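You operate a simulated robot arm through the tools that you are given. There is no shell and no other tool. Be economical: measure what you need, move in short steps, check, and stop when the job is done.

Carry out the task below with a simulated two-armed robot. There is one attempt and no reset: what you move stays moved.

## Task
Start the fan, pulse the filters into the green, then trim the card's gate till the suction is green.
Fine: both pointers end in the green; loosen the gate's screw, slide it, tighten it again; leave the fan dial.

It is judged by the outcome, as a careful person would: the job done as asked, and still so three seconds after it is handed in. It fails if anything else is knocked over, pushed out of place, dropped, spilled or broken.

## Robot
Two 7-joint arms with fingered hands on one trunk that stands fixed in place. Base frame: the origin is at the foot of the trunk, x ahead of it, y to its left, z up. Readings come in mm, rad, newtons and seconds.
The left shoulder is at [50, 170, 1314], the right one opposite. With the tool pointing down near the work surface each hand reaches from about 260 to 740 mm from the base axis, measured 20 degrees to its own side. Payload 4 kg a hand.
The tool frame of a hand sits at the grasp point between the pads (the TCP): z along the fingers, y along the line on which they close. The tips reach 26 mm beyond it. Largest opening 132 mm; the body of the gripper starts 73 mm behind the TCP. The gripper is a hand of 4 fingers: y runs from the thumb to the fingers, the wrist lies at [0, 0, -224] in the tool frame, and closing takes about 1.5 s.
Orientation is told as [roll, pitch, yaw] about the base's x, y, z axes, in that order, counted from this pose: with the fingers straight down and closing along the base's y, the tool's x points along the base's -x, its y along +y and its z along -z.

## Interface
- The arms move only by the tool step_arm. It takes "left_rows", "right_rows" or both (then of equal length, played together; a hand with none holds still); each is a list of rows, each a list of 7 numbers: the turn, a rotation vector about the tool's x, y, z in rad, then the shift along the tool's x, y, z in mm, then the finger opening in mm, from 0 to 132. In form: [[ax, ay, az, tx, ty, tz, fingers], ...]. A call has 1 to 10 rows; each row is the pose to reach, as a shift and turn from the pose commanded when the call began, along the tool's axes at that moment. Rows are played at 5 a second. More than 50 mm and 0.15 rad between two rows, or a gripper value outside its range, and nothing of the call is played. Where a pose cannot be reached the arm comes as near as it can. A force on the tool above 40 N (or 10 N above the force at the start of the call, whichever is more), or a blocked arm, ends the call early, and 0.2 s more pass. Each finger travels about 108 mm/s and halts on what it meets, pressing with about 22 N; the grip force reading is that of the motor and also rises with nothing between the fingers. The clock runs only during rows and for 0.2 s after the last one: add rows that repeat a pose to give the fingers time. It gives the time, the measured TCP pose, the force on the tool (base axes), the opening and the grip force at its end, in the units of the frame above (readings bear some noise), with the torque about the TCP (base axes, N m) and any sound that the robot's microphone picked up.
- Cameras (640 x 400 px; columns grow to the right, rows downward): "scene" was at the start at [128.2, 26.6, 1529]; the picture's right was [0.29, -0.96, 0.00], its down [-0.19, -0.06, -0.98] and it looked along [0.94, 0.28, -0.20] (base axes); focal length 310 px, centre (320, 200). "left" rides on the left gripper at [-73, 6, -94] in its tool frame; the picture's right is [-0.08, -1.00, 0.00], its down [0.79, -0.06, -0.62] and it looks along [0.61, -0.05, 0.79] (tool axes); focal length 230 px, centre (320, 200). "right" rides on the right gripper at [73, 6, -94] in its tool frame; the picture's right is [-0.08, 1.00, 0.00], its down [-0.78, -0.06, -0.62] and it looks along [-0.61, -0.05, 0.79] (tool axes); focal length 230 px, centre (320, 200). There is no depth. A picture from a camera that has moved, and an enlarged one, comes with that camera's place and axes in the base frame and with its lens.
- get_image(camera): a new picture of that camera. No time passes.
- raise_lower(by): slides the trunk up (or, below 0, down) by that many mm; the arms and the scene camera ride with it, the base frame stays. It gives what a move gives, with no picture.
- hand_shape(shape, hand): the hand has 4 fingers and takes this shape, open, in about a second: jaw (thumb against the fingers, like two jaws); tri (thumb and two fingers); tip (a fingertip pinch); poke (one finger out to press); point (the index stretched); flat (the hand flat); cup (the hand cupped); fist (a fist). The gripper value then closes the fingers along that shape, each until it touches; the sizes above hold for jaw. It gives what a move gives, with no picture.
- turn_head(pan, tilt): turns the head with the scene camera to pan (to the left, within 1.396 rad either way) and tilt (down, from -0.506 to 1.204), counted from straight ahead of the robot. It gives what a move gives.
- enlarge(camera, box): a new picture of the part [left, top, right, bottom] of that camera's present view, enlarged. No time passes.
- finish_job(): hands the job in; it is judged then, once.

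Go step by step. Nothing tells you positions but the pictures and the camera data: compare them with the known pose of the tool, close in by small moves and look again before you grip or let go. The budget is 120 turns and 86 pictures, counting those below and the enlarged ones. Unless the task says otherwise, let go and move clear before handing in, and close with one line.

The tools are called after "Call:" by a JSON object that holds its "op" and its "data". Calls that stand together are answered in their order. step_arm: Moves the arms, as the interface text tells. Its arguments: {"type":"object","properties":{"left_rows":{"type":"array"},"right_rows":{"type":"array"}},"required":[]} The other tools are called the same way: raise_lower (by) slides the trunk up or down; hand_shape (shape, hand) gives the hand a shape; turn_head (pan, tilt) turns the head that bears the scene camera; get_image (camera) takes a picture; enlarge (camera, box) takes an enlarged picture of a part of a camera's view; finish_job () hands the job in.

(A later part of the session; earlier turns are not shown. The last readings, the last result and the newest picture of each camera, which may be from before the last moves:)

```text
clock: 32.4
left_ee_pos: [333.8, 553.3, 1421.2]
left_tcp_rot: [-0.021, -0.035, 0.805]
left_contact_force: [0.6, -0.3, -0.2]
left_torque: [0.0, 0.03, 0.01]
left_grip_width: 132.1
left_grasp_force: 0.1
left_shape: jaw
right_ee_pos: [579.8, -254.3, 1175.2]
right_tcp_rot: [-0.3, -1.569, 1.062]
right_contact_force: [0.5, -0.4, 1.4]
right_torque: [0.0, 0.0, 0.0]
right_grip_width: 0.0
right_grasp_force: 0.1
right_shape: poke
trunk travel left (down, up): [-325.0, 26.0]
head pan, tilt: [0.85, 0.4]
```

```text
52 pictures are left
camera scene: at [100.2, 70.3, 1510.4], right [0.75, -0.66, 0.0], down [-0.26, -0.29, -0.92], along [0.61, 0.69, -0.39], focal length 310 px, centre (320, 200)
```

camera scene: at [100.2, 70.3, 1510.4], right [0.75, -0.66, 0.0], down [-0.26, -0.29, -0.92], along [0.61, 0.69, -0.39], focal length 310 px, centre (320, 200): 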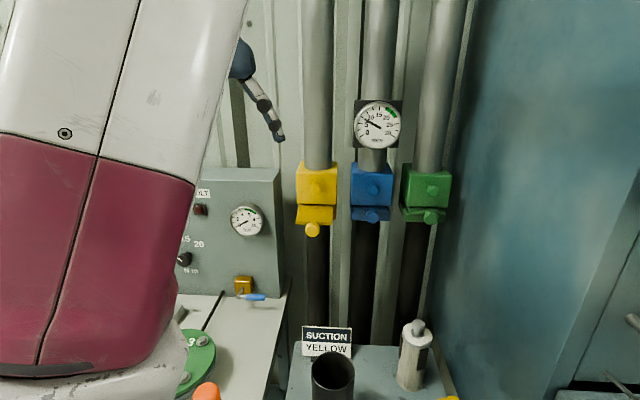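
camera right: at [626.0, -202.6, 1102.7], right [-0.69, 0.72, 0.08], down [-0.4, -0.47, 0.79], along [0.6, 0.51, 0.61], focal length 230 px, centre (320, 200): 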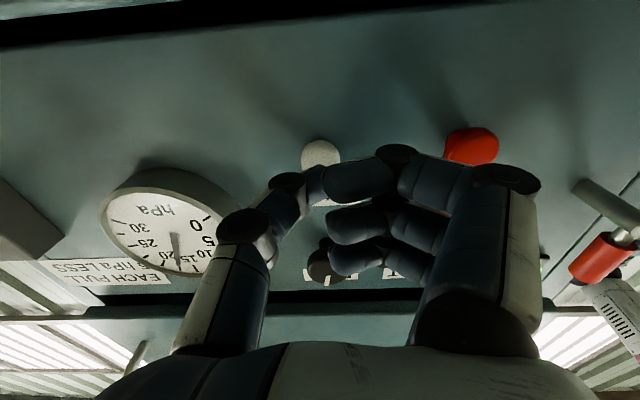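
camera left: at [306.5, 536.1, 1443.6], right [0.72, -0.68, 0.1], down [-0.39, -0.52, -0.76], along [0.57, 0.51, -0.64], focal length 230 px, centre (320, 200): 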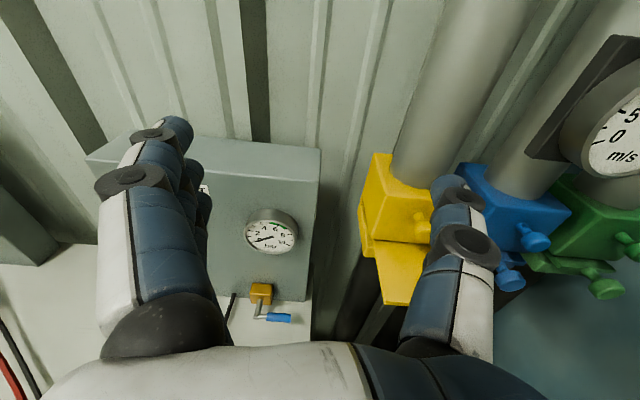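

View clear. I shift the left hand further out of the way and bring the right hand over in front of the gates.

Call:
{"op": "step_arm", "data": {"left_rows": [[0, 0, 0, -8, 20, -10, 132], [0, 0, 0, -15, 42, -20, 132], [0, 0, 0, -22, 63, -30, 132], [0, 0, 0, -30, 85, -40, 132], [0, 0, 0, -30, 85, -40, 132], [0, 0, 0, -30, 85, -40, 132], [0, 0, 0, -30, 85, -40, 132], [0, 0, 0, -30, 85, -40, 132], [0, 0, 0, -30, 85, -40, 132], [0, 0, 0, -30, 85, -40, 132]], "right_rows": [[0, 0, 0, -25, 30, 15, 0], [0, 0, 0, -50, 60, 30, 0], [0, 0, 0, -75, 90, 45, 0], [0, 0, 0, -95, 125, 60, 0], [0, 0, 0, -105, 165, 80, 0], [0, 0, 0, -110, 205, 100, 0], [0, 0, 0, -112, 245, 120, 0], [0, 0, 0, -112, 285, 145, 0], [0, 0, 0, -112, 325, 170, 0], [0, 0, 0, -112, 360, 195, 0]]}}

Call:
{"op": "get_image", "data": {"camera": "scene"}}

```text
clock: 34.8
left_ee_pos: [291.9, 631.5, 1460.8]
left_tcp_rot: [-0.02, -0.035, 0.806]
left_contact_force: [0.1, -1.5, -0.3]
left_torque: [0.03, -0.01, -0.02]
left_grip_width: 132.3
left_grasp_force: 0.1
left_shape: jaw
right_ee_pos: [492.6, 117.2, 1317.6]
right_tcp_rot: [2.204, -1.479, -1.495]
right_contact_force: [0.9, 0.2, 0.6]
right_torque: [-0.01, 0.01, -0.04]
right_grip_width: 0.0
right_grasp_force: 0.0
right_shape: poke
trunk travel left (down, up): [-325.0, 26.0]
head pan, tilt: [0.85, 0.4]
stopped in row 10 (right hand): the arm was blocked; the commanded pose is now the measured one
```

```text
51 pictures are left
camera scene: at [100.0, 69.4, 1510.5], right [0.75, -0.66, 0.0], down [-0.26, -0.29, -0.92], along [0.61, 0.69, -0.39], focal length 310 px, centre (320, 200)
```

scene: 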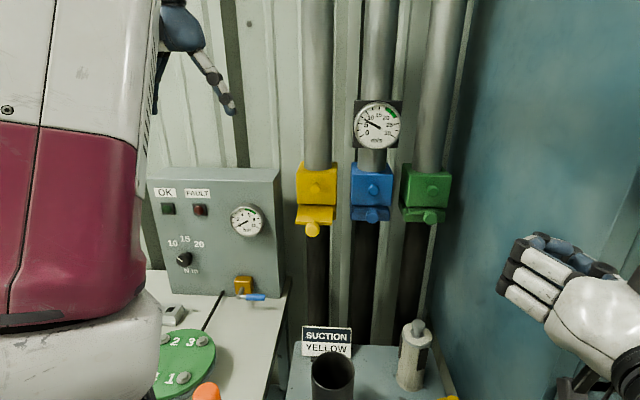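

The arm hit a joint limit mid-way but the hand is free; it's now at (493,117,1318), slightly tilted. I correct the tilt and carry on towards the yellow gate.

Call:
{"op": "step_arm", "data": {"right_rows": [[-0.007, 0.007, -0.009, 7, 37, 13, 0], [-0.014, 0.014, -0.018, 14, 74, 26, 0], [-0.02, 0.022, -0.027, 21, 111, 39, 0], [-0.027, 0.029, -0.036, 28, 148, 52, 0], [-0.034, 0.036, -0.045, 35, 185, 65, 0], [-0.041, 0.044, -0.055, 42, 223, 78, 0], [-0.048, 0.051, -0.064, 49, 260, 91, 0], [-0.055, 0.058, -0.073, 55.5, 297, 104, 0], [-0.055, 0.058, -0.073, 55.5, 297, 104, 0]]}}

Call:
{"op": "hand_shape", "data": {"hand": "right", "shape": "tri"}}

Call:
{"op": "get_image", "data": {"camera": "scene"}}

Call:
{"op": "get_image", "data": {"camera": "right"}}

```text
clock: 37.0
left_ee_pos: [292.0, 632.5, 1461.1]
left_tcp_rot: [-0.022, -0.038, 0.806]
left_contact_force: [0.4, 0.1, -0.1]
left_torque: [0.01, -0.01, 0.01]
left_grip_width: 132.1
left_grasp_force: 0.1
left_shape: jaw
right_ee_pos: [468.4, 322.7, 1296.5]
right_tcp_rot: [-2.966, -1.565, -2.675]
right_contact_force: [0.0, -0.6, -0.8]
right_torque: [-0.01, -0.02, 0.02]
right_grip_width: 0.0
right_grasp_force: 0.0
right_shape: poke
right hand out of reach, approached as far as the arm can: row 7, 8, 9
trunk travel left (down, up): [-325.0, 26.0]
head pan, tilt: [0.85, 0.4]
stopped in row 9 (right hand): the arm was blocked; the commanded pose is now the measured one
```

```text
clock: 37.9
left_ee_pos: [292.9, 631.5, 1460.4]
left_tcp_rot: [-0.022, -0.037, 0.803]
left_contact_force: [-0.5, 0.8, 0.6]
left_torque: [-0.02, -0.01, 0.05]
left_grip_width: 132.0
left_grasp_force: 0.1
left_shape: jaw
right_ee_pos: [467.8, 322.6, 1298.1]
right_tcp_rot: [-2.909, -1.566, -2.731]
right_contact_force: [0.1, -0.2, 0.2]
right_torque: [0.01, -0.02, 0.02]
right_grip_width: 132.0
right_grasp_force: 0.0
right_shape: tri
trunk travel left (down, up): [-325.0, 26.0]
head pan, tilt: [0.85, 0.4]
```

```text
50 pictures are left
camera scene: at [99.9, 69.6, 1510.5], right [0.75, -0.66, 0.0], down [-0.26, -0.29, -0.92], along [0.61, 0.69, -0.39], focal length 310 px, centre (320, 200)
```

scene: 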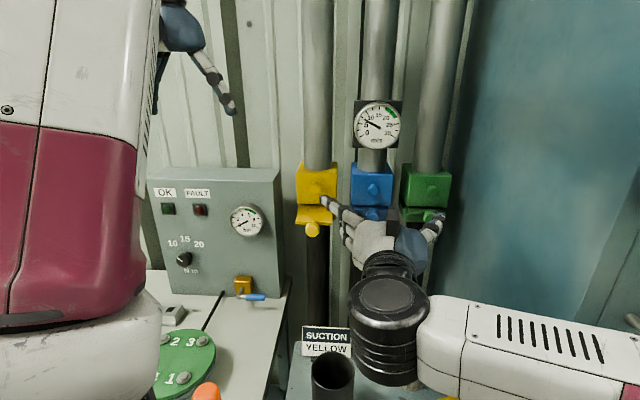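

```text
49 pictures are left
camera right: at [389.6, 272.7, 1223.3], right [-0.6, 0.8, 0.08], down [-0.46, -0.42, 0.78], along [0.66, 0.43, 0.62], focal length 230 px, centre (320, 200)
```

right: 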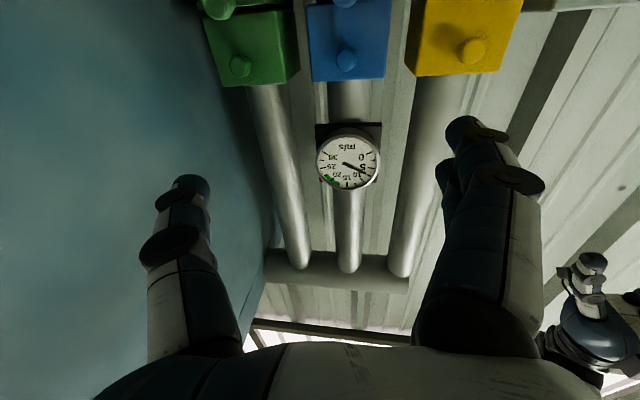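

The arm is only at a wrist-angle limit that eases closer to the wall. I push forward (to just in front of the blades), correct the yaw, then slide sideways to the yellow gate.

Call:
{"op": "step_arm", "data": {"right_rows": [[-0.02, 0, 0, 2, 2, 20, 132], [-0.05, 0, 0, 4, 4, 40, 132], [-0.08, 0, 0, 6, 6, 60, 132], [-0.12, 0, 0, 7, 9, 78, 132], [-0.12, 0, 0, 7, 9, 78, 132], [-0.12, 0, 0, 7, 9, 78, 132]]}}

Call:
{"op": "get_image", "data": {"camera": "scene"}}

```text
clock: 39.5
left_ee_pos: [291.3, 631.6, 1460.6]
left_tcp_rot: [-0.021, -0.035, 0.806]
left_contact_force: [-0.4, 0.2, 0.5]
left_torque: [0.02, 0.01, 0.0]
left_grip_width: 131.8
left_grasp_force: 0.0
left_shape: jaw
right_ee_pos: [590.2, 322.5, 1314.9]
right_tcp_rot: [2.586, -1.532, -1.932]
right_contact_force: [0.4, 0.1, 0.3]
right_torque: [0.01, 0.0, 0.03]
right_grip_width: 131.9
right_grasp_force: 0.1
right_shape: tri
trunk travel left (down, up): [-325.0, 26.0]
head pan, tilt: [0.85, 0.4]
stopped in row 6 (right hand): the arm was blocked; the commanded pose is now the measured one
```

```text
48 pictures are left
camera scene: at [100.4, 69.2, 1510.5], right [0.75, -0.66, 0.0], down [-0.26, -0.29, -0.92], along [0.61, 0.69, -0.39], focal length 310 px, centre (320, 200)
```

scene: 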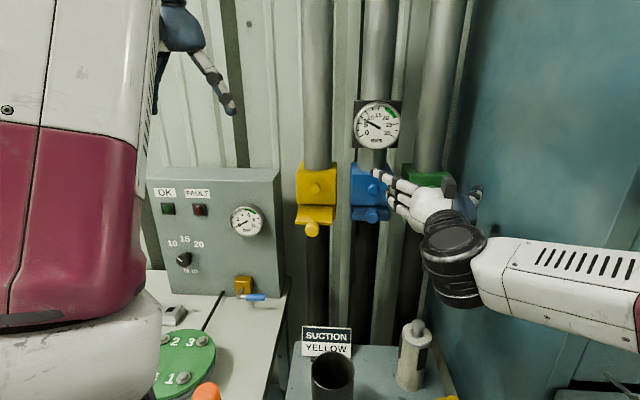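

The right arm's elbow posture can't serve here. I back the right hand out the way it came.

Call:
{"op": "step_arm", "data": {"right_rows": [[0, 0, 0, 0, 0, -40, 132], [0, 0, 0, -2, -5, -80, 132], [0, 0, 0, -5, -25, -120, 132], [0, 0, 0, -8, -50, -150, 132], [0, 0, 0, -10, -80, -180, 132], [0, 0, 0, -12, -110, -210, 132], [0, 0, 0, -15, -140, -240, 132], [0, 0, 0, -15, -140, -240, 132]]}}

Call:
{"op": "get_image", "data": {"camera": "scene"}}

```text
clock: 41.3
left_ee_pos: [292.5, 633.7, 1460.3]
left_tcp_rot: [-0.024, -0.037, 0.804]
left_contact_force: [-0.5, -0.5, 0.1]
left_torque: [-0.01, 0.01, -0.01]
left_grip_width: 132.0
left_grasp_force: 0.1
left_shape: jaw
right_ee_pos: [480.1, 68.7, 1318.1]
right_tcp_rot: [2.654, -1.536, -1.992]
right_contact_force: [0.7, -0.1, 0.0]
right_torque: [0.03, -0.03, -0.01]
right_grip_width: 132.0
right_grasp_force: 0.0
right_shape: tri
trunk travel left (down, up): [-325.0, 26.0]
head pan, tilt: [0.85, 0.4]
```

```text
47 pictures are left
camera scene: at [99.9, 70.6, 1510.4], right [0.75, -0.66, 0.0], down [-0.26, -0.29, -0.92], along [0.61, 0.69, -0.39], focal length 310 px, centre (320, 200)
```

scene: 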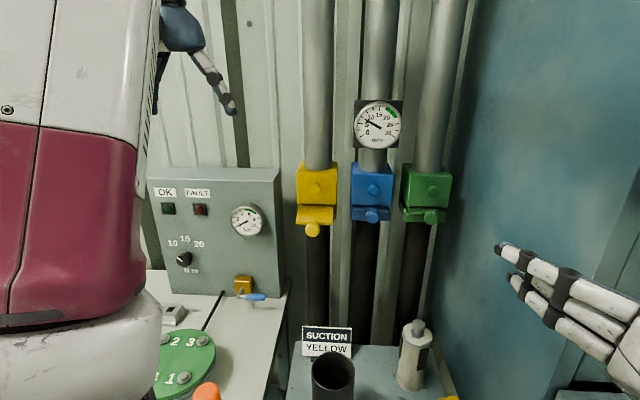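

Now the right hand moves further right, clear of the work.

Call:
{"op": "step_arm", "data": {"right_rows": [[0, 0, 0, 0, -25, -25, 132], [0, 0, 0, 0, -55, -50, 132], [0, 0, 0, 0, -90, -70, 132], [0, 0, 0, 0, -125, -90, 132], [0, 0, 0, 0, -155, -105, 132], [0, 0, 0, 0, -185, -117, 132], [0, 0, 0, 0, -185, -117, 132]]}}

Call:
{"op": "raise_lower", "data": {"by": -200}}

Call:
{"op": "get_image", "data": {"camera": "scene"}}

```text
clock: 42.9
left_ee_pos: [291.6, 632.6, 1459.3]
left_tcp_rot: [-0.023, -0.036, 0.803]
left_contact_force: [0.3, 0.1, -0.3]
left_torque: [0.02, 0.01, -0.01]
left_grip_width: 131.9
left_grasp_force: 0.1
left_shape: jaw
right_ee_pos: [504.1, -148.7, 1312.5]
right_tcp_rot: [2.65, -1.534, -1.991]
right_contact_force: [0.2, -0.5, -1.2]
right_torque: [-0.04, 0.0, -0.01]
right_grip_width: 131.7
right_grasp_force: 0.1
right_shape: tri
trunk travel left (down, up): [-325.0, 26.0]
head pan, tilt: [0.85, 0.4]
```

```text
clock: 45.0
left_ee_pos: [290.6, 632.5, 1260.4]
left_tcp_rot: [-0.022, -0.04, 0.805]
left_contact_force: [-0.4, -0.7, -0.1]
left_torque: [-0.03, -0.07, 0.0]
left_grip_width: 131.9
left_grasp_force: 0.1
left_shape: jaw
right_ee_pos: [546.8, -149.7, 1013.6]
right_tcp_rot: [0.824, -1.365, -0.17]
right_contact_force: [-0.5, 0.1, 0.7]
right_torque: [-0.03, -0.02, 0.0]
right_grip_width: 131.9
right_grasp_force: 0.0
right_shape: tri
trunk travel left (down, up): [-125.0, 226.0]
head pan, tilt: [0.85, 0.4]
```

```text
46 pictures are left
camera scene: at [199.4, 69.5, 1304.2], right [0.75, -0.66, 0.0], down [-0.26, -0.29, -0.92], along [0.61, 0.69, -0.39], focal length 310 px, centre (320, 200)
```

scene: 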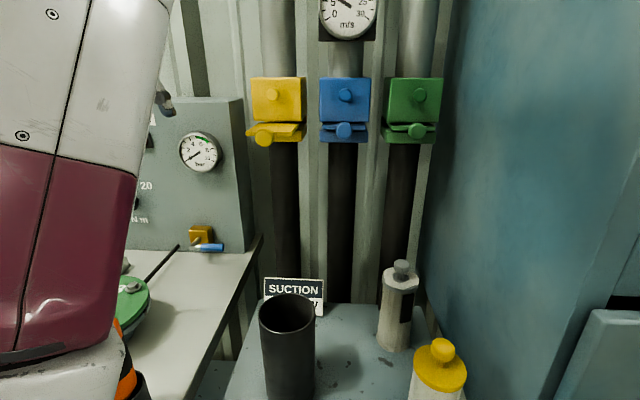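

Lowering the trunk also leans it 100 mm forward. I try pitching the left hand to horizontal here, well left of the gate.

Call:
{"op": "step_arm", "data": {"left_rows": [[0, -0.15, 0, 0, 0, -4, 132], [0, -0.3, 0, 0, 0, -8, 132], [0, -0.45, 0, 0, 0, -12, 132], [0, -0.6, 0, 0, 0, -16, 132], [0, -0.75, 0, 0, 0, -20, 132], [0, -0.9, 0, 0, 0, -24, 132], [0, -1.05, 0, 0, 0, -28, 132], [0, -1.2, 0, 0, 0, -32, 132], [0, -1.35, 0, 0, 0, -36, 132], [0, -1.5, 0, 0, 0, -40, 132]]}}

Call:
{"op": "get_image", "data": {"camera": "scene"}}

```text
clock: 47.2
left_ee_pos: [289.9, 632.2, 1301.0]
left_tcp_rot: [-0.564, -1.533, 1.37]
left_contact_force: [-0.6, 0.3, 0.3]
left_torque: [0.0, 0.03, -0.01]
left_grip_width: 132.0
left_grasp_force: 0.1
left_shape: jaw
right_ee_pos: [548.7, -149.0, 1012.0]
right_tcp_rot: [0.819, -1.363, -0.164]
right_contact_force: [-0.7, -0.3, 0.0]
right_torque: [-0.02, 0.0, -0.03]
right_grip_width: 131.9
right_grasp_force: 0.2
right_shape: tri
trunk travel left (down, up): [-125.0, 226.0]
head pan, tilt: [0.85, 0.4]
```

```text
45 pictures are left
camera scene: at [200.7, 69.8, 1303.7], right [0.75, -0.66, 0.0], down [-0.26, -0.29, -0.92], along [0.61, 0.69, -0.39], focal length 310 px, centre (320, 200)
```

scene: 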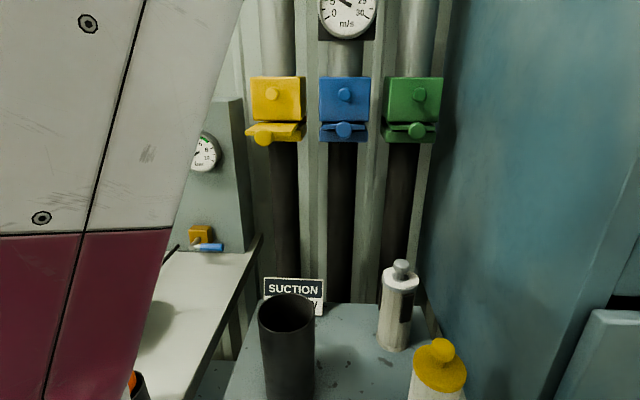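

The left arm reaches well now. A wide-baseline fix puts the screw at ~(532,569,1260) and the blade knob at ~(468,513,1198). I slide the left hand part-way toward the gate and look.

Call:
{"op": "step_arm", "data": {"left_rows": [[0.01, -0.008, 0, 3, -34, 2, 132], [0.02, -0.016, 0, 6, -67, 4, 132], [0.03, -0.024, 0, 9, -100, 6, 132], [0.04, -0.032, 0, 11, -134, 8, 132], [0.04, -0.032, 0, 11, -134, 8, 132], [0.04, -0.032, 0, 11, -134, 8, 132]]}}

Call:
{"op": "get_image", "data": {"camera": "left"}}

Call:
{"op": "get_image", "data": {"camera": "scene"}}

```text
clock: 48.8
left_ee_pos: [373.3, 568.4, 1286.2]
left_tcp_rot: [-1.207, -1.516, 2.033]
left_contact_force: [0.2, -0.1, -0.4]
left_torque: [0.01, 0.01, -0.02]
left_grip_width: 131.7
left_grasp_force: 0.1
left_shape: jaw
right_ee_pos: [548.3, -149.6, 1012.2]
right_tcp_rot: [0.821, -1.363, -0.164]
right_contact_force: [-0.4, 0.1, 0.1]
right_torque: [0.01, 0.0, -0.04]
right_grip_width: 132.1
right_grasp_force: 0.1
right_shape: tri
trunk travel left (down, up): [-125.0, 226.0]
head pan, tilt: [0.85, 0.4]
stopped in row 6 (left hand): the arm was blocked; the commanded pose is now the measured one
```

```text
44 pictures are left
camera left: at [305.2, 507.0, 1360.6], right [0.73, -0.67, 0.13], down [-0.35, -0.53, -0.77], along [0.58, 0.52, -0.63], focal length 230 px, centre (320, 200)
```

left: 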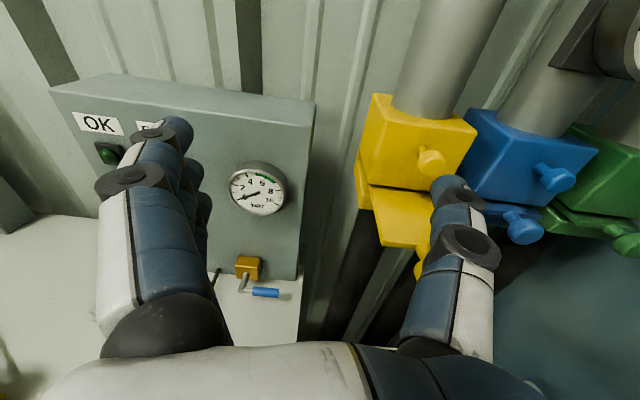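

```text
43 pictures are left
camera scene: at [200.4, 69.9, 1303.8], right [0.75, -0.66, 0.0], down [-0.26, -0.29, -0.92], along [0.61, 0.69, -0.39], focal length 310 px, centre (320, 200)
```

scene: 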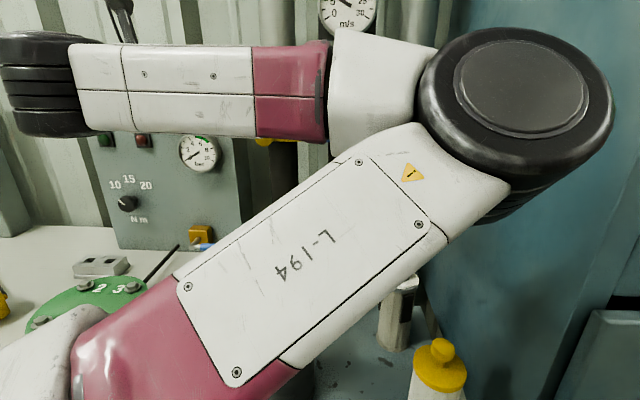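

Both arms are limited by compactness; the left wrist must stay ≥ ~320 mm from its shoulder. I'll slide the left hand back out to the left and raise the trunk fully, which moves the shoulder back.

Call:
{"op": "step_arm", "data": {"left_rows": [[0, 0, 0, -4, 27, -4, 132], [0, 0, 0, -8, 54, -8, 132], [0, 0, 0, -12, 80, -12, 132], [0, 0, 0, -15, 105, -15, 132], [0, 0, 0, -15, 105, -15, 132]]}}

Call:
{"op": "raise_lower", "data": {"by": 226}}

Call:
{"op": "get_image", "data": {"camera": "scene"}}

```text
clock: 50.0
left_ee_pos: [290.6, 626.1, 1296.8]
left_tcp_rot: [-1.223, -1.522, 2.04]
left_contact_force: [0.2, -1.0, 0.2]
left_torque: [0.01, 0.02, -0.03]
left_grip_width: 132.1
left_grasp_force: 0.2
left_shape: jaw
right_ee_pos: [548.1, -148.5, 1012.6]
right_tcp_rot: [0.821, -1.365, -0.163]
right_contact_force: [-0.3, -0.4, 1.0]
right_torque: [0.0, 0.01, -0.01]
right_grip_width: 131.8
right_grasp_force: 0.1
right_shape: tri
trunk travel left (down, up): [-125.0, 226.0]
head pan, tilt: [0.85, 0.4]
```

```text
clock: 52.4
left_ee_pos: [289.9, 627.0, 1522.8]
left_tcp_rot: [-1.218, -1.52, 2.039]
left_contact_force: [-0.2, -1.4, -0.2]
left_torque: [-0.02, 0.01, 0.01]
left_grip_width: 132.1
left_grasp_force: 0.1
left_shape: jaw
right_ee_pos: [547.1, -150.0, 1239.5]
right_tcp_rot: [0.823, -1.363, -0.166]
right_contact_force: [-0.7, 0.5, -0.1]
right_torque: [0.0, 0.03, 0.01]
right_grip_width: 131.8
right_grasp_force: 0.0
right_shape: tri
trunk travel left (down, up): [-351.0, 0.0]
head pan, tilt: [0.85, 0.4]
```

```text
42 pictures are left
camera scene: at [99.0, 70.9, 1537.7], right [0.76, -0.65, 0.0], down [-0.24, -0.28, -0.93], along [0.6, 0.71, -0.37], focal length 310 px, centre (320, 200)
```

scene: 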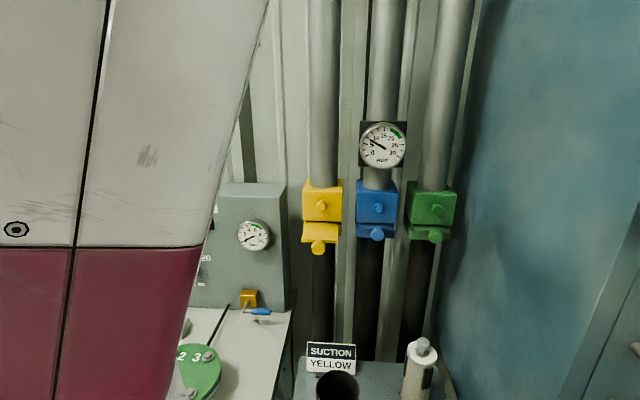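

Trunk is up and the shoulder is back. I now move the left hand down to gate height at l≈171, close to the wall (n≈715), left of the yellow gate.

Call:
{"op": "step_arm", "data": {"left_rows": [[0, 0, 0, 35, -10, 10, 132], [0, 0, 0, 70, -20, 20, 132], [0, 0, 0, 105, -32, 32, 132], [0, 0, 0, 140, -44, 44, 132], [0, 0, 0, 175, -55, 54, 132], [0, 0, 0, 210, -64, 63, 132], [0, 0, 0, 238, -71, 71, 132], [0, 0, 0, 238, -71, 71, 132], [0, 0, 0, 238, -71, 71, 132]]}}

Call:
{"op": "get_image", "data": {"camera": "scene"}}

Call:
{"op": "get_image", "data": {"camera": "left"}}

```text
clock: 54.4
left_ee_pos: [335.6, 634.8, 1356.0]
left_tcp_rot: [-0.609, -1.52, 1.421]
left_contact_force: [0.8, -0.2, 0.3]
left_torque: [-0.02, 0.0, 0.03]
left_grip_width: 132.1
left_grasp_force: 0.0
left_shape: jaw
left hand out of reach, approached as far as the arm can: row 4, 5, 6, 7, 8, 9
right_ee_pos: [547.7, -149.2, 1239.4]
right_tcp_rot: [0.824, -1.363, -0.164]
right_contact_force: [-0.3, -0.3, -0.2]
right_torque: [-0.01, 0.0, 0.0]
right_grip_width: 131.8
right_grasp_force: 0.0
right_shape: tri
trunk travel left (down, up): [-351.0, 0.0]
head pan, tilt: [0.85, 0.4]
```

```text
41 pictures are left
camera scene: at [100.0, 69.3, 1535.8], right [0.75, -0.66, 0.0], down [-0.26, -0.29, -0.92], along [0.61, 0.69, -0.39], focal length 310 px, centre (320, 200)
```

scene: 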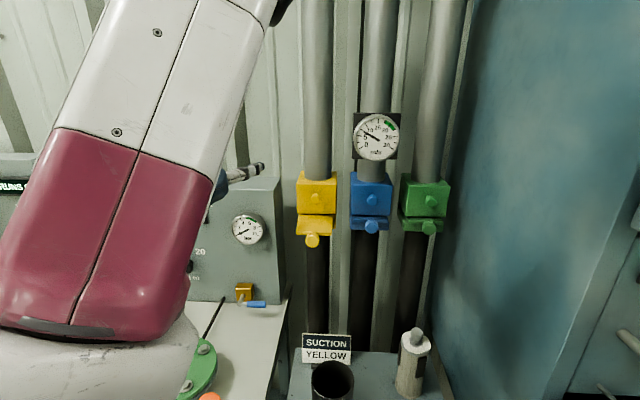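

```text
40 pictures are left
camera left: at [268.9, 575.7, 1432.0], right [0.73, -0.68, 0.11], down [-0.38, -0.53, -0.76], along [0.57, 0.51, -0.65], focal length 230 px, centre (320, 200)
```

left: 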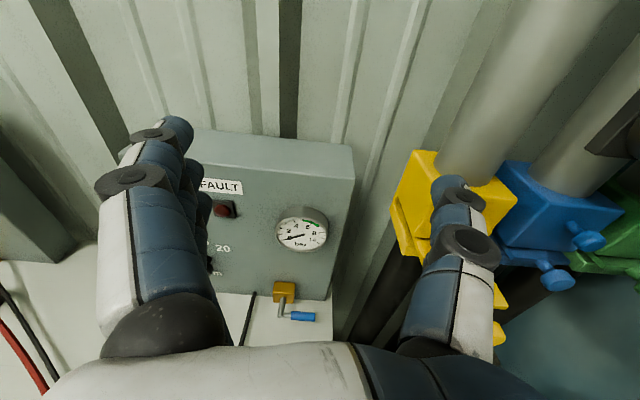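

The left arm prefers its hand above shoulder height. I go back up and lower the trunk 200 again, then approach the gate from above, close to the wall.

Call:
{"op": "step_arm", "data": {"left_rows": [[0, 0, 0, -35, 10, -10, 132], [0, 0, 0, -70, 20, -20, 132], [0, 0, 0, -105, 32, -32, 132], [0, 0, 0, -140, 44, -44, 132], [0, 0, 0, -175, 55, -54, 132], [0, 0, 0, -210, 64, -63, 132], [0, 0, 0, -238, 71, -71, 132], [0, 0, 0, -238, 71, -71, 132]]}}

Call:
{"op": "raise_lower", "data": {"by": -200}}

Call:
{"op": "get_image", "data": {"camera": "scene"}}

```text
clock: 56.2
left_ee_pos: [226.3, 646.7, 1590.1]
left_tcp_rot: [-1.196, -1.51, 2.018]
left_contact_force: [-0.2, -0.4, 0.8]
left_torque: [0.02, 0.0, 0.05]
left_grip_width: 132.1
left_grasp_force: 0.0
left_shape: jaw
right_ee_pos: [548.2, -150.0, 1238.1]
right_tcp_rot: [0.825, -1.363, -0.165]
right_contact_force: [-0.7, -0.3, 0.3]
right_torque: [0.04, -0.02, 0.01]
right_grip_width: 132.1
right_grasp_force: 0.0
right_shape: tri
trunk travel left (down, up): [-351.0, 0.0]
head pan, tilt: [0.85, 0.4]
```

```text
clock: 58.4
left_ee_pos: [227.2, 642.0, 1393.4]
left_tcp_rot: [-1.251, -1.523, 2.068]
left_contact_force: [-0.6, 0.0, -0.2]
left_torque: [-0.03, 0.02, -0.02]
left_grip_width: 131.8
left_grasp_force: 0.1
left_shape: jaw
right_ee_pos: [545.8, -149.0, 1038.8]
right_tcp_rot: [0.822, -1.365, -0.164]
right_contact_force: [0.1, -0.9, 0.3]
right_torque: [0.01, -0.01, -0.06]
right_grip_width: 131.8
right_grasp_force: 0.0
right_shape: tri
trunk travel left (down, up): [-151.0, 200.0]
head pan, tilt: [0.85, 0.4]
```

```text
39 pictures are left
camera scene: at [174.1, 69.4, 1332.4], right [0.75, -0.66, 0.0], down [-0.26, -0.29, -0.92], along [0.61, 0.69, -0.39], focal length 310 px, centre (320, 200)
```

scene: 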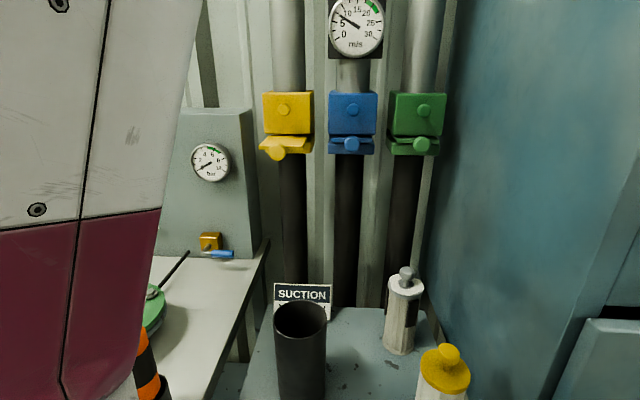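

Screw ≈ (534,574,1259), blade knob ≈ (467,514,1199). I move the left hand near the wall, above gate height, first left of the yellow pipe.

Call:
{"op": "step_arm", "data": {"left_rows": [[0.01, -0.003, 0.009, 11.5, -28, 24, 132], [0.02, -0.006, 0.018, 23, -55, 48, 132], [0.03, -0.009, 0.027, 34.5, -83, 72, 132], [0.04, -0.012, 0.036, 46, -110, 96, 132], [0.05, -0.015, 0.045, 57.5, -138, 120, 132], [0.05, -0.015, 0.045, 57.5, -138, 120, 132]]}}

Call:
{"op": "get_image", "data": {"camera": "left"}}

```text
clock: 59.8
left_ee_pos: [411.8, 632.7, 1341.4]
left_tcp_rot: [-1.615, -1.565, 2.384]
left_contact_force: [1.0, 0.5, -0.7]
left_torque: [0.01, -0.01, -0.02]
left_grip_width: 131.9
left_grasp_force: 0.0
left_shape: jaw
right_ee_pos: [546.3, -150.3, 1040.1]
right_tcp_rot: [0.823, -1.365, -0.167]
right_contact_force: [-0.5, -0.1, 0.0]
right_torque: [-0.02, 0.02, 0.05]
right_grip_width: 131.9
right_grasp_force: 0.0
right_shape: tri
trunk travel left (down, up): [-151.0, 200.0]
head pan, tilt: [0.85, 0.4]
```

```text
38 pictures are left
camera left: at [341.6, 572.6, 1414.5], right [0.69, -0.72, 0.08], down [-0.4, -0.47, -0.78], along [0.6, 0.51, -0.61], focal length 230 px, centre (320, 200)
```

left: 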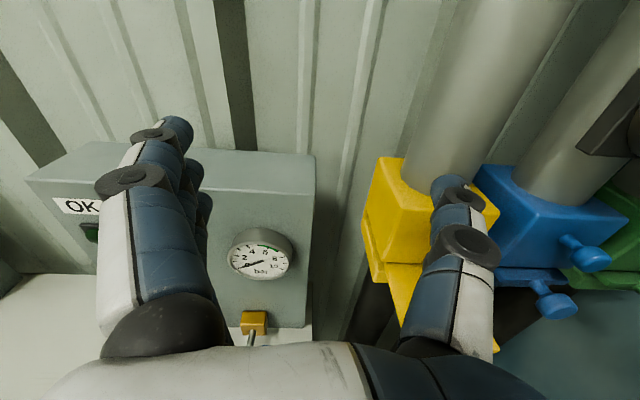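

Well aligned with the wall. Now slide sideways over to the yellow gate, staying above the screw.

Call:
{"op": "step_arm", "data": {"left_rows": [[0, 0, 0, 0, -25, 0, 132], [0, 0, 0, 0, -50, 1, 132], [0, 0, 0, 0, -75, 2, 132], [0, 0, 0, 0, -100, 3, 132], [0, 0, 0, 0, -127, 3, 132], [0, 0, 0, 0, -127, 3, 132]]}}

Call:
{"op": "get_image", "data": {"camera": "left"}}

Call:
{"op": "get_image", "data": {"camera": "scene"}}

```text
clock: 61.4
left_ee_pos: [501.9, 590.1, 1305.1]
left_tcp_rot: [-0.684, -1.502, 1.483]
left_contact_force: [-0.5, -0.7, 0.2]
left_torque: [-0.02, -0.01, -0.01]
left_grip_width: 131.9
left_grasp_force: 0.0
left_shape: jaw
left hand out of reach, approached as far as the arm can: row 4, 5, 6
right_ee_pos: [547.0, -149.1, 1037.9]
right_tcp_rot: [0.82, -1.364, -0.162]
right_contact_force: [0.0, -0.2, -0.1]
right_torque: [0.02, -0.02, 0.01]
right_grip_width: 131.9
right_grasp_force: 0.1
right_shape: tri
trunk travel left (down, up): [-151.0, 200.0]
head pan, tilt: [0.85, 0.4]
stopped in row 6 (left hand): the arm was blocked; the commanded pose is now the measured one
```

```text
37 pictures are left
camera left: at [434.1, 532.4, 1383.4], right [0.72, -0.69, 0.12], down [-0.39, -0.54, -0.75], along [0.58, 0.49, -0.65], focal length 230 px, centre (320, 200)
```

left: 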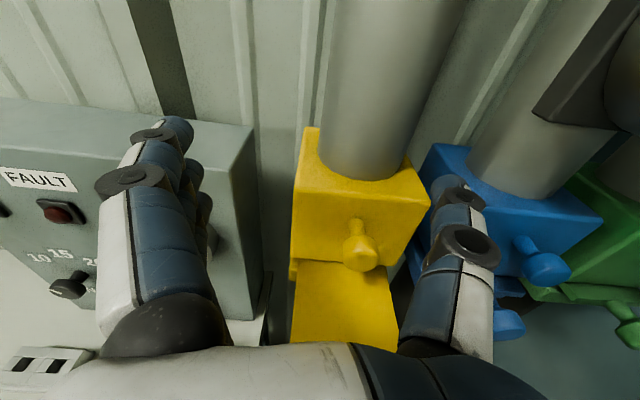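

```text
36 pictures are left
camera scene: at [174.8, 69.9, 1332.2], right [0.75, -0.66, 0.0], down [-0.26, -0.29, -0.92], along [0.61, 0.69, -0.39], focal length 310 px, centre (320, 200)
```

scene: 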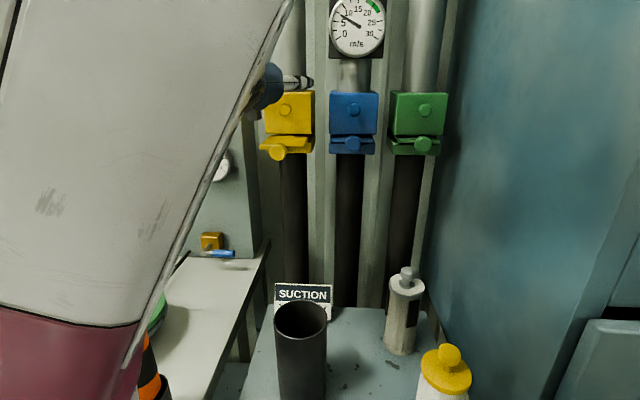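

Very close: the screw head is at (531,574,1259) and TCP at (502,590,1305). I narrow the opening and move down and right towards the screw.

Call:
{"op": "step_arm", "data": {"left_rows": [[0, 0, 0, 0, -8, -4, 110], [0.0, -0.01, 0.01, 10, -14, -7, 90], [0.01, -0.02, 0.02, 20, -20, -7, 80], [0.01, -0.03, 0.03, 30, -26, -6, 80], [0.01, -0.04, 0.04, 40, -31, -5, 80], [0.01, -0.05, 0.04, 45, -31, -5, 80], [0.01, -0.05, 0.04, 45, -31, -5, 80]]}}

Call:
{"op": "get_image", "data": {"camera": "left"}}

```text
clock: 63.0
left_ee_pos: [497.3, 598.4, 1268.1]
left_tcp_rot: [-1.163, -1.525, 1.976]
left_contact_force: [-9.9, -19.9, 16.8]
left_torque: [-0.49, -0.89, -1.18]
left_grip_width: 81.4
left_grasp_force: 0.1
left_shape: jaw
left hand out of reach, approached as far as the arm can: row 4, 5, 6, 7
right_ee_pos: [545.0, -153.7, 1039.4]
right_tcp_rot: [0.843, -1.363, -0.184]
right_contact_force: [0.0, -0.6, -0.4]
right_torque: [0.01, 0.02, 0.0]
right_grip_width: 131.8
right_grasp_force: 0.0
right_shape: tri
trunk travel left (down, up): [-151.0, 200.0]
head pan, tilt: [0.85, 0.4]
```

```text
35 pictures are left
camera left: at [428.4, 538.1, 1342.8], right [0.72, -0.68, 0.12], down [-0.36, -0.52, -0.77], along [0.59, 0.51, -0.63], focal length 230 px, centre (320, 200)
```

left: 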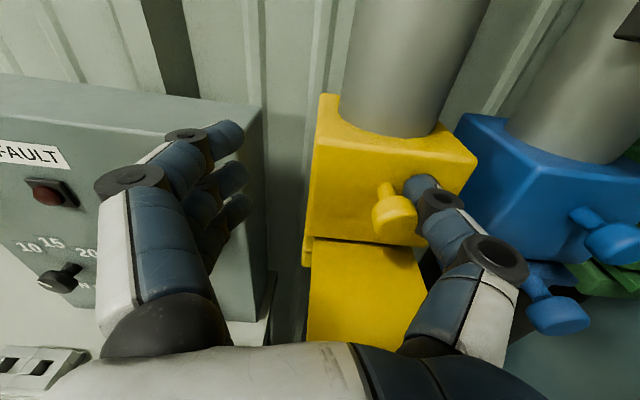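

The thumb tip is touching the gate's face and the wrist is at its limit. Better: tilt the hand ~40° downward (the pinch line still turns the screw). I back off and tilt now.

Call:
{"op": "step_arm", "data": {"left_rows": [[0, 0, 0, -6, 0, -18, 80], [0, 0.05, 0, -15, 0, -35, 80], [0, 0.15, 0, -25, -4, -45, 90], [0, 0.27, 0, -33, -9, -48, 90], [0, 0.4, 0, -40, -15, -48, 90], [0, 0.53, 0, -44, -20, -48, 90], [0, 0.66, 0, -46, -24, -48, 90], [0, 0.72, 0, -46, -26, -48, 90], [0, 0.72, 0, -46, -26, -48, 90]]}}

Call:
{"op": "hand_shape", "data": {"hand": "left", "shape": "tip"}}

Call:
{"op": "get_image", "data": {"camera": "left"}}

Call:
{"op": "get_image", "data": {"camera": "scene"}}

```text
clock: 65.2
left_ee_pos: [488.7, 552.8, 1303.7]
left_tcp_rot: [-0.065, -0.807, 0.86]
left_contact_force: [0.1, -0.2, -0.5]
left_torque: [-0.01, 0.02, 0.02]
left_grip_width: 89.8
left_grasp_force: 0.0
left_shape: jaw
left hand out of reach, approached as far as the arm can: row 1, 2, 3, 4, 5, 6, 7
right_ee_pos: [548.2, -148.8, 1039.0]
right_tcp_rot: [0.818, -1.363, -0.162]
right_contact_force: [-0.7, 1.2, -0.5]
right_torque: [-0.01, 0.02, 0.01]
right_grip_width: 132.0
right_grasp_force: 0.0
right_shape: tri
trunk travel left (down, up): [-151.0, 200.0]
head pan, tilt: [0.85, 0.4]
stopped in row 9 (left hand): the arm was blocked; the commanded pose is now the measured one
```

```text
clock: 66.1
left_ee_pos: [490.2, 553.2, 1303.3]
left_tcp_rot: [-0.067, -0.806, 0.86]
left_contact_force: [0.4, -0.4, -0.1]
left_torque: [-0.01, -0.02, -0.02]
left_grip_width: 131.7
left_grasp_force: 0.1
left_shape: tip
right_ee_pos: [547.8, -149.6, 1039.5]
right_tcp_rot: [0.823, -1.361, -0.165]
right_contact_force: [-0.6, -1.1, 0.0]
right_torque: [0.0, 0.02, -0.01]
right_grip_width: 131.7
right_grasp_force: 0.1
right_shape: tri
trunk travel left (down, up): [-151.0, 200.0]
head pan, tilt: [0.85, 0.4]
```

```text
34 pictures are left
camera left: at [470.6, 549.2, 1421.2], right [0.76, -0.64, 0.1], down [-0.63, -0.76, -0.14], along [0.17, 0.04, -0.99], focal length 230 px, centre (320, 200)
```

left: 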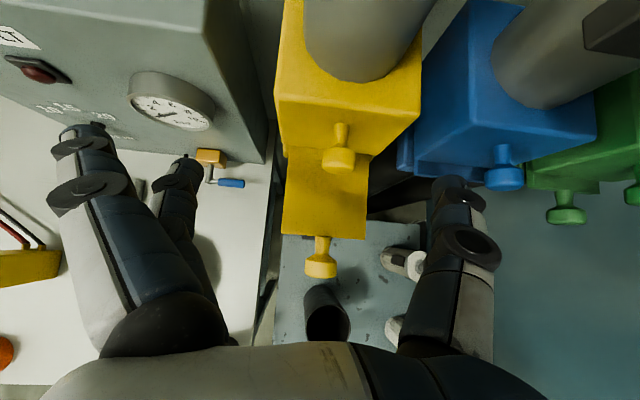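

```text
33 pictures are left
camera scene: at [174.8, 70.0, 1334.9], right [0.75, -0.66, 0.0], down [-0.24, -0.27, -0.93], along [0.61, 0.7, -0.36], focal length 310 px, centre (320, 200)
```

scene: 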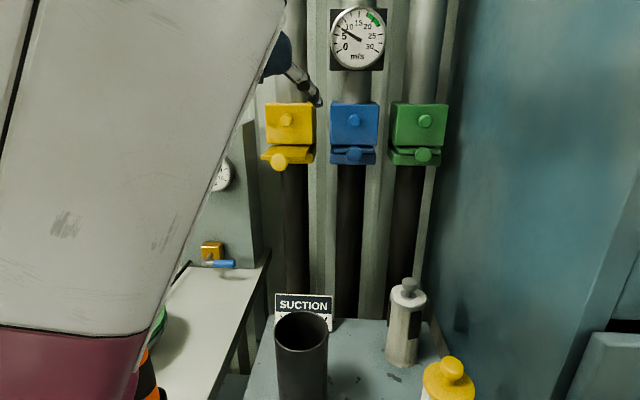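

Now a superb view: hand tilted 44° above the screw. Screw head ≈ (529,572,1259). I approach along the fingers, with the opening moderately wide, and look.

Call:
{"op": "step_arm", "data": {"left_rows": [[0, 0, 0, 1, -4, 12, 100], [0, 0, 0, 2, -8, 24, 80], [0, 0, 0, 3, -12, 36, 70], [0, 0, 0, 4, -13.5, 46, 60], [0, 0, 0, 4, -13.5, 46, 60]]}}

Call:
{"op": "get_image", "data": {"camera": "left"}}

```text
clock: 67.3
left_ee_pos: [522.6, 561.7, 1273.6]
left_tcp_rot: [-0.059, -0.813, 0.853]
left_contact_force: [-0.4, -0.2, 0.0]
left_torque: [0.02, 0.02, 0.0]
left_grip_width: 61.1
left_grasp_force: 0.1
left_shape: tip
right_ee_pos: [547.7, -149.9, 1038.9]
right_tcp_rot: [0.821, -1.363, -0.167]
right_contact_force: [-0.9, 0.1, -0.6]
right_torque: [-0.01, 0.01, -0.02]
right_grip_width: 131.7
right_grasp_force: 0.0
right_shape: tri
trunk travel left (down, up): [-151.0, 200.0]
head pan, tilt: [0.85, 0.4]
```

```text
32 pictures are left
camera left: at [503.3, 557.2, 1389.8], right [0.76, -0.65, 0.1], down [-0.63, -0.76, -0.14], along [0.17, 0.05, -0.98], focal length 230 px, centre (320, 200)
```

left: 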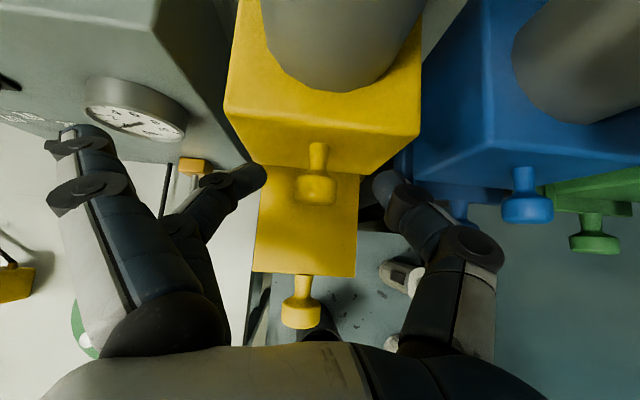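

The screw head sits centred between the fingertips, ~19 mm beyond TCP. I advance a few mm and pinch.

Call:
{"op": "step_arm", "data": {"left_rows": [[0, 0, 0, 2, 1.5, 4, 60], [0, 0, 0, 2, 1.5, 4, 45], [0, 0, 0, 2, 1.5, 4, 30], [0, 0, 0, 2, 1.5, 4, 15], [0, 0, 0, 2, 1.5, 4, 0], [0, 0, 0, 2, 1.5, 4, 0], [0, 0, 0, 2, 1.5, 4, 0], [0, 0, 0, 2, 1.5, 4, 0]]}}

Call:
{"op": "get_image", "data": {"camera": "left"}}

```text
clock: 69.1
left_ee_pos: [522.7, 566.2, 1268.0]
left_tcp_rot: [-0.06, -0.812, 0.852]
left_contact_force: [9.2, 4.3, -1.6]
left_torque: [0.03, -0.06, -0.04]
left_grip_width: 12.2
left_grasp_force: 21.9
left_shape: tip
right_ee_pos: [548.0, -148.0, 1037.8]
right_tcp_rot: [0.817, -1.363, -0.161]
right_contact_force: [-1.0, -0.2, 0.6]
right_torque: [0.02, 0.01, -0.03]
right_grip_width: 131.9
right_grasp_force: 0.2
right_shape: tri
trunk travel left (down, up): [-151.0, 200.0]
head pan, tilt: [0.85, 0.4]
```

```text
31 pictures are left
camera left: at [504.9, 560.7, 1384.0], right [0.76, -0.65, 0.1], down [-0.63, -0.76, -0.14], along [0.17, 0.05, -0.98], focal length 230 px, centre (320, 200)
```

left: 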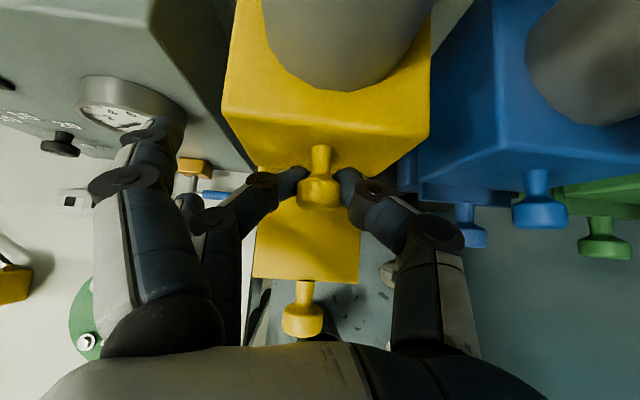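

The pinch holds the screw head. I turn it counter-clockwise, orbiting the hand about the screw's axis.

Call:
{"op": "step_arm", "data": {"left_rows": [[0.1035, 0.007, -0.108, 0, 1.55, 0.1, 0], [0.207, 0.0135, -0.217, 0.1, 3.1, 0.3, 0], [0.31, 0.02, -0.325, 0.45, 4.55, 0.7, 0], [0.414, 0.027, -0.434, 0.9, 5.9, 1.25, 0], [0.5175, 0.034, -0.542, 1.55, 7.2, 1.9, 0], [0.621, 0.04, -0.651, 2.3, 8.3, 2.7, 0], [0.621, 0.04, -0.651, 2.3, 8.3, 2.7, 0]]}}

Call:
{"op": "get_image", "data": {"camera": "left"}}

```text
clock: 70.7
left_ee_pos: [519.0, 571.1, 1264.2]
left_tcp_rot: [-1.084, -0.414, 1.485]
left_contact_force: [17.7, -0.8, 3.3]
left_torque: [0.15, -0.11, -0.07]
left_grip_width: 10.9
left_grasp_force: 21.8
left_shape: tip
right_ee_pos: [549.5, -149.7, 1036.9]
right_tcp_rot: [0.822, -1.363, -0.164]
right_contact_force: [0.3, -0.1, 0.0]
right_torque: [0.01, -0.02, 0.02]
right_grip_width: 132.1
right_grasp_force: 0.0
right_shape: tri
trunk travel left (down, up): [-151.0, 200.0]
head pan, tilt: [0.85, 0.4]
```

```text
30 pictures are left
camera left: at [439.4, 629.3, 1328.1], right [0.44, -0.32, 0.84], down [-0.59, -0.81, 0.0], along [0.68, -0.49, -0.55], focal length 230 px, centre (320, 200)
```

left: 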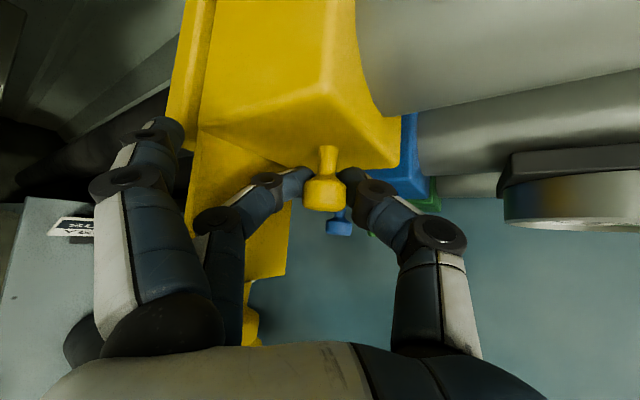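

The grip followed smoothly through ~52°. I open, swing back to the top, regrip for a further turn.

Call:
{"op": "step_arm", "data": {"left_rows": [[0, 0, 0, 0, 0, 0, 45], [0, 0, 0, 0, 0, 0, 45], [-0.1035, -0.007, 0.108, 0.2, -1.5, 0.1, 45], [-0.207, -0.0135, 0.217, 0.5, -3.0, 0.3, 45], [-0.31, -0.02, 0.325, 1, -4.45, 0.7, 45], [-0.414, -0.027, 0.434, 1.7, -5.75, 1.25, 45], [-0.5175, -0.034, 0.542, 2.5, -6.9, 1.9, 45], [-0.621, -0.04, 0.651, 3.4, -7.9, 2.7, 45], [-0.621, -0.04, 0.651, 3.4, -7.9, 2.7, 45]]}}

Call:
{"op": "step_arm", "data": {"left_rows": [[0, 0, 0, 0, 0, 0, 25], [0, 0, 0, 0, 0, 0, 0], [0, 0, 0, 0, 0, 0, 0], [0, 0, 0, 0, 0, 0, 0], [0.1035, 0.007, -0.108, 0, 1.55, 0.1, 0], [0.207, 0.0135, -0.217, 0.1, 3.1, 0.3, 0], [0.31, 0.02, -0.325, 0.45, 4.55, 0.7, 0], [0.414, 0.027, -0.434, 0.9, 5.9, 1.25, 0], [0.5175, 0.034, -0.542, 1.55, 7.2, 1.9, 0], [0.621, 0.04, -0.651, 2.3, 8.3, 2.7, 0]]}}

Call:
{"op": "get_image", "data": {"camera": "left"}}

```text
clock: 72.7
left_ee_pos: [520.8, 565.8, 1267.7]
left_tcp_rot: [-0.06, -0.814, 0.853]
left_contact_force: [0.0, 0.3, 0.0]
left_torque: [0.03, 0.01, 0.02]
left_grip_width: 44.4
left_grasp_force: 0.0
left_shape: tip
right_ee_pos: [546.8, -149.1, 1038.2]
right_tcp_rot: [0.821, -1.363, -0.164]
right_contact_force: [0.0, 0.1, 0.0]
right_torque: [0.01, 0.04, -0.02]
right_grip_width: 131.9
right_grasp_force: 0.1
right_shape: tri
trunk travel left (down, up): [-151.0, 200.0]
head pan, tilt: [0.85, 0.4]
```

```text
clock: 74.9
left_ee_pos: [520.1, 571.9, 1264.9]
left_tcp_rot: [-1.084, -0.415, 1.486]
left_contact_force: [17.3, 2.8, 0.4]
left_torque: [0.14, -0.01, 0.01]
left_grip_width: 10.2
left_grasp_force: 22.3
left_shape: tip
right_ee_pos: [551.1, -148.6, 1036.9]
right_tcp_rot: [0.818, -1.362, -0.161]
right_contact_force: [0.8, -0.8, 0.5]
right_torque: [-0.02, -0.04, 0.03]
right_grip_width: 131.9
right_grasp_force: 0.2
right_shape: tri
trunk travel left (down, up): [-151.0, 200.0]
head pan, tilt: [0.85, 0.4]
```

```text
29 pictures are left
camera left: at [440.1, 629.5, 1328.8], right [0.44, -0.32, 0.84], down [-0.59, -0.81, 0.0], along [0.68, -0.49, -0.55], focal length 230 px, centre (320, 200)
```

left: 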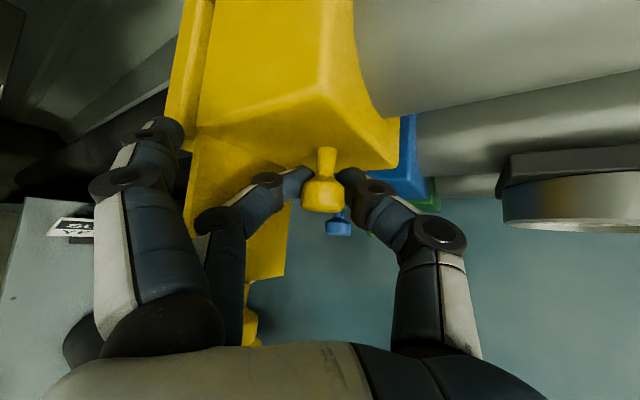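

I release, return to the top and back off, then go toward the blade's knob.

Call:
{"op": "step_arm", "data": {"left_rows": [[0, 0, 0, 0, 0, 0, 45], [0, 0, 0, 0, 0, 0, 45], [-0.1035, -0.007, 0.108, 0.2, -1.5, 0.1, 45], [-0.207, -0.0135, 0.217, 0.5, -3.0, 0.3, 45], [-0.31, -0.02, 0.325, 1, -4.45, 0.7, 45], [-0.414, -0.027, 0.434, 1.7, -5.75, 1.25, 45], [-0.5175, -0.034, 0.542, 2.5, -6.9, 1.9, 45], [-0.621, -0.04, 0.651, 3.4, -7.9, 2.7, 50], [-0.621, -0.04, 0.651, 3.4, -7.9, 2.7, 55], [-0.621, -0.04, 0.651, 3.4, -7.9, 2.7, 60]]}}

Call:
{"op": "step_arm", "data": {"left_rows": [[0, 0, 0, 0, 0, -20, 60], [0, 0, 0, 0, 0, -42, 60], [0, 0, 0, 12, 0, -60, 60], [0, 0, 0, 35, 0, -70, 60], [0, 0, 0, 60, 0, -70, 60], [0, 0, 0, 80, 0, -68, 60], [0, 0, 0, 97, 0, -66, 60], [0, 0, 0, 97, 0, -66, 60]]}}

Call:
{"op": "get_image", "data": {"camera": "left"}}

```text
clock: 77.1
left_ee_pos: [522.1, 565.4, 1268.1]
left_tcp_rot: [-0.06, -0.809, 0.852]
left_contact_force: [-0.2, -0.9, -0.1]
left_torque: [-0.03, -0.03, 0.0]
left_grip_width: 59.4
left_grasp_force: 0.0
left_shape: tip
right_ee_pos: [548.0, -149.1, 1039.6]
right_tcp_rot: [0.823, -1.362, -0.164]
right_contact_force: [0.6, -0.2, 1.1]
right_torque: [-0.01, -0.03, 0.04]
right_grip_width: 132.0
right_grasp_force: 0.1
right_shape: tri
trunk travel left (down, up): [-151.0, 200.0]
head pan, tilt: [0.85, 0.4]
```

```text
clock: 78.9
left_ee_pos: [455.0, 553.7, 1224.3]
left_tcp_rot: [-0.113, -0.771, 0.918]
left_contact_force: [2.8, 5.9, 23.0]
left_torque: [-0.38, -1.12, 0.33]
left_grip_width: 60.6
left_grasp_force: 0.1
left_shape: tip
left hand out of reach, approached as far as the arm can: row 4, 5, 6, 7, 8
right_ee_pos: [547.0, -150.0, 1040.9]
right_tcp_rot: [0.827, -1.366, -0.169]
right_contact_force: [-0.1, -0.7, -0.1]
right_torque: [0.01, -0.03, 0.01]
right_grip_width: 131.8
right_grasp_force: 0.1
right_shape: tri
trunk travel left (down, up): [-151.0, 200.0]
head pan, tilt: [0.85, 0.4]
```

```text
28 pictures are left
camera left: at [435.5, 554.3, 1341.4], right [0.77, -0.62, 0.13], down [-0.61, -0.79, -0.11], along [0.17, 0.0, -0.99], focal length 230 px, centre (320, 200)
```

left: 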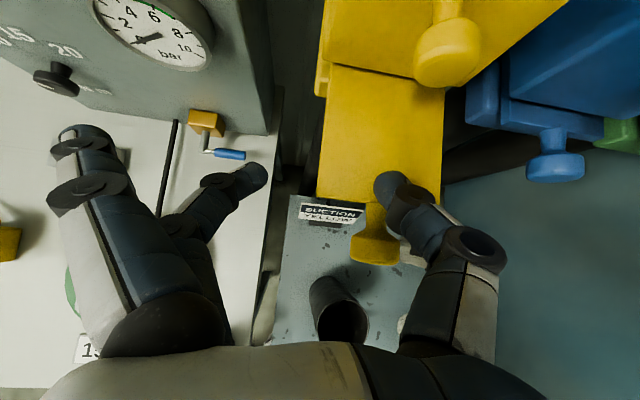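

The thumb is resting on the blade and the tilted pose is out of reach there. I lift off and turn the hand nearly vertical above the blade's knob.

Call:
{"op": "step_arm", "data": {"left_rows": [[0, 0, 0, -15, -2, -15, 60], [0, 0.08, 0, -22, -5, -28, 60], [0, 0.2, 0, -24, -12, -36, 60], [0, 0.32, 0, -24, -20, -42, 60], [0, 0.44, 0, -22, -28, -46, 60], [0, 0.56, 0, -20, -36, -48, 60], [0, 0.67, 0, -19, -41, -48.5, 60], [0, 0.67, 0, -19, -41, -48.5, 60], [0, 0.67, 0, -19, -41, -48.5, 60]]}}

Call:
{"op": "get_image", "data": {"camera": "left"}}

Call:
{"op": "enlarge", "data": {"camera": "scene", "box": [240, 0, 400, 180]}}

```text
clock: 80.9
left_ee_pos: [475.9, 495.8, 1287.0]
left_tcp_rot: [-0.042, -0.141, 0.815]
left_contact_force: [-0.3, 0.1, 0.5]
left_torque: [-0.01, -0.01, 0.02]
left_grip_width: 59.8
left_grasp_force: 0.0
left_shape: tip
left hand out of reach, approached as far as the arm can: row 1
right_ee_pos: [547.9, -149.3, 1039.1]
right_tcp_rot: [0.821, -1.361, -0.164]
right_contact_force: [0.4, -1.1, 0.4]
right_torque: [-0.02, -0.01, -0.01]
right_grip_width: 131.8
right_grasp_force: 0.2
right_shape: tri
trunk travel left (down, up): [-151.0, 200.0]
head pan, tilt: [0.85, 0.4]
```

```text
27 pictures are left
camera left: at [511.4, 546.2, 1389.0], right [0.77, -0.63, 0.05], down [-0.57, -0.65, 0.5], along [-0.28, -0.42, -0.86], focal length 230 px, centre (320, 200)
```

left: 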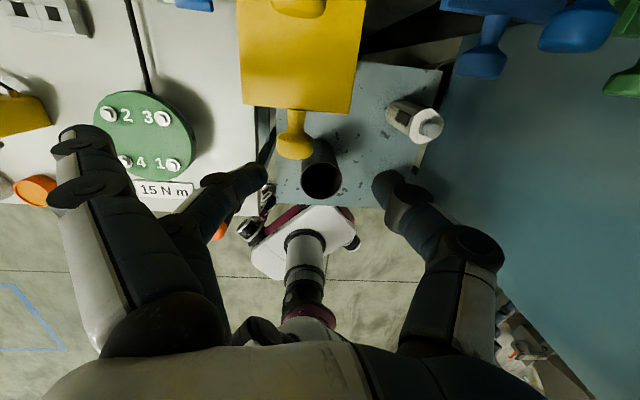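

```text
2.22 times, centred on (320, 90) of scene
camera zoom: at [175.0, 69.8, 1332.2], right [0.75, -0.66, 0.0], down [-0.26, -0.29, -0.92], along [0.61, 0.69, -0.39], focal length 689 px, centre (320, 444)
```

zoom: 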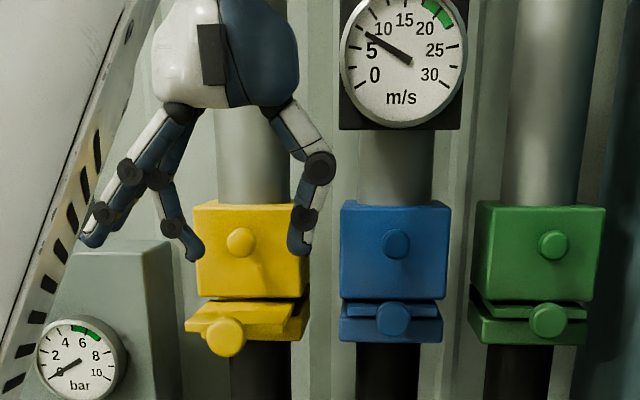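

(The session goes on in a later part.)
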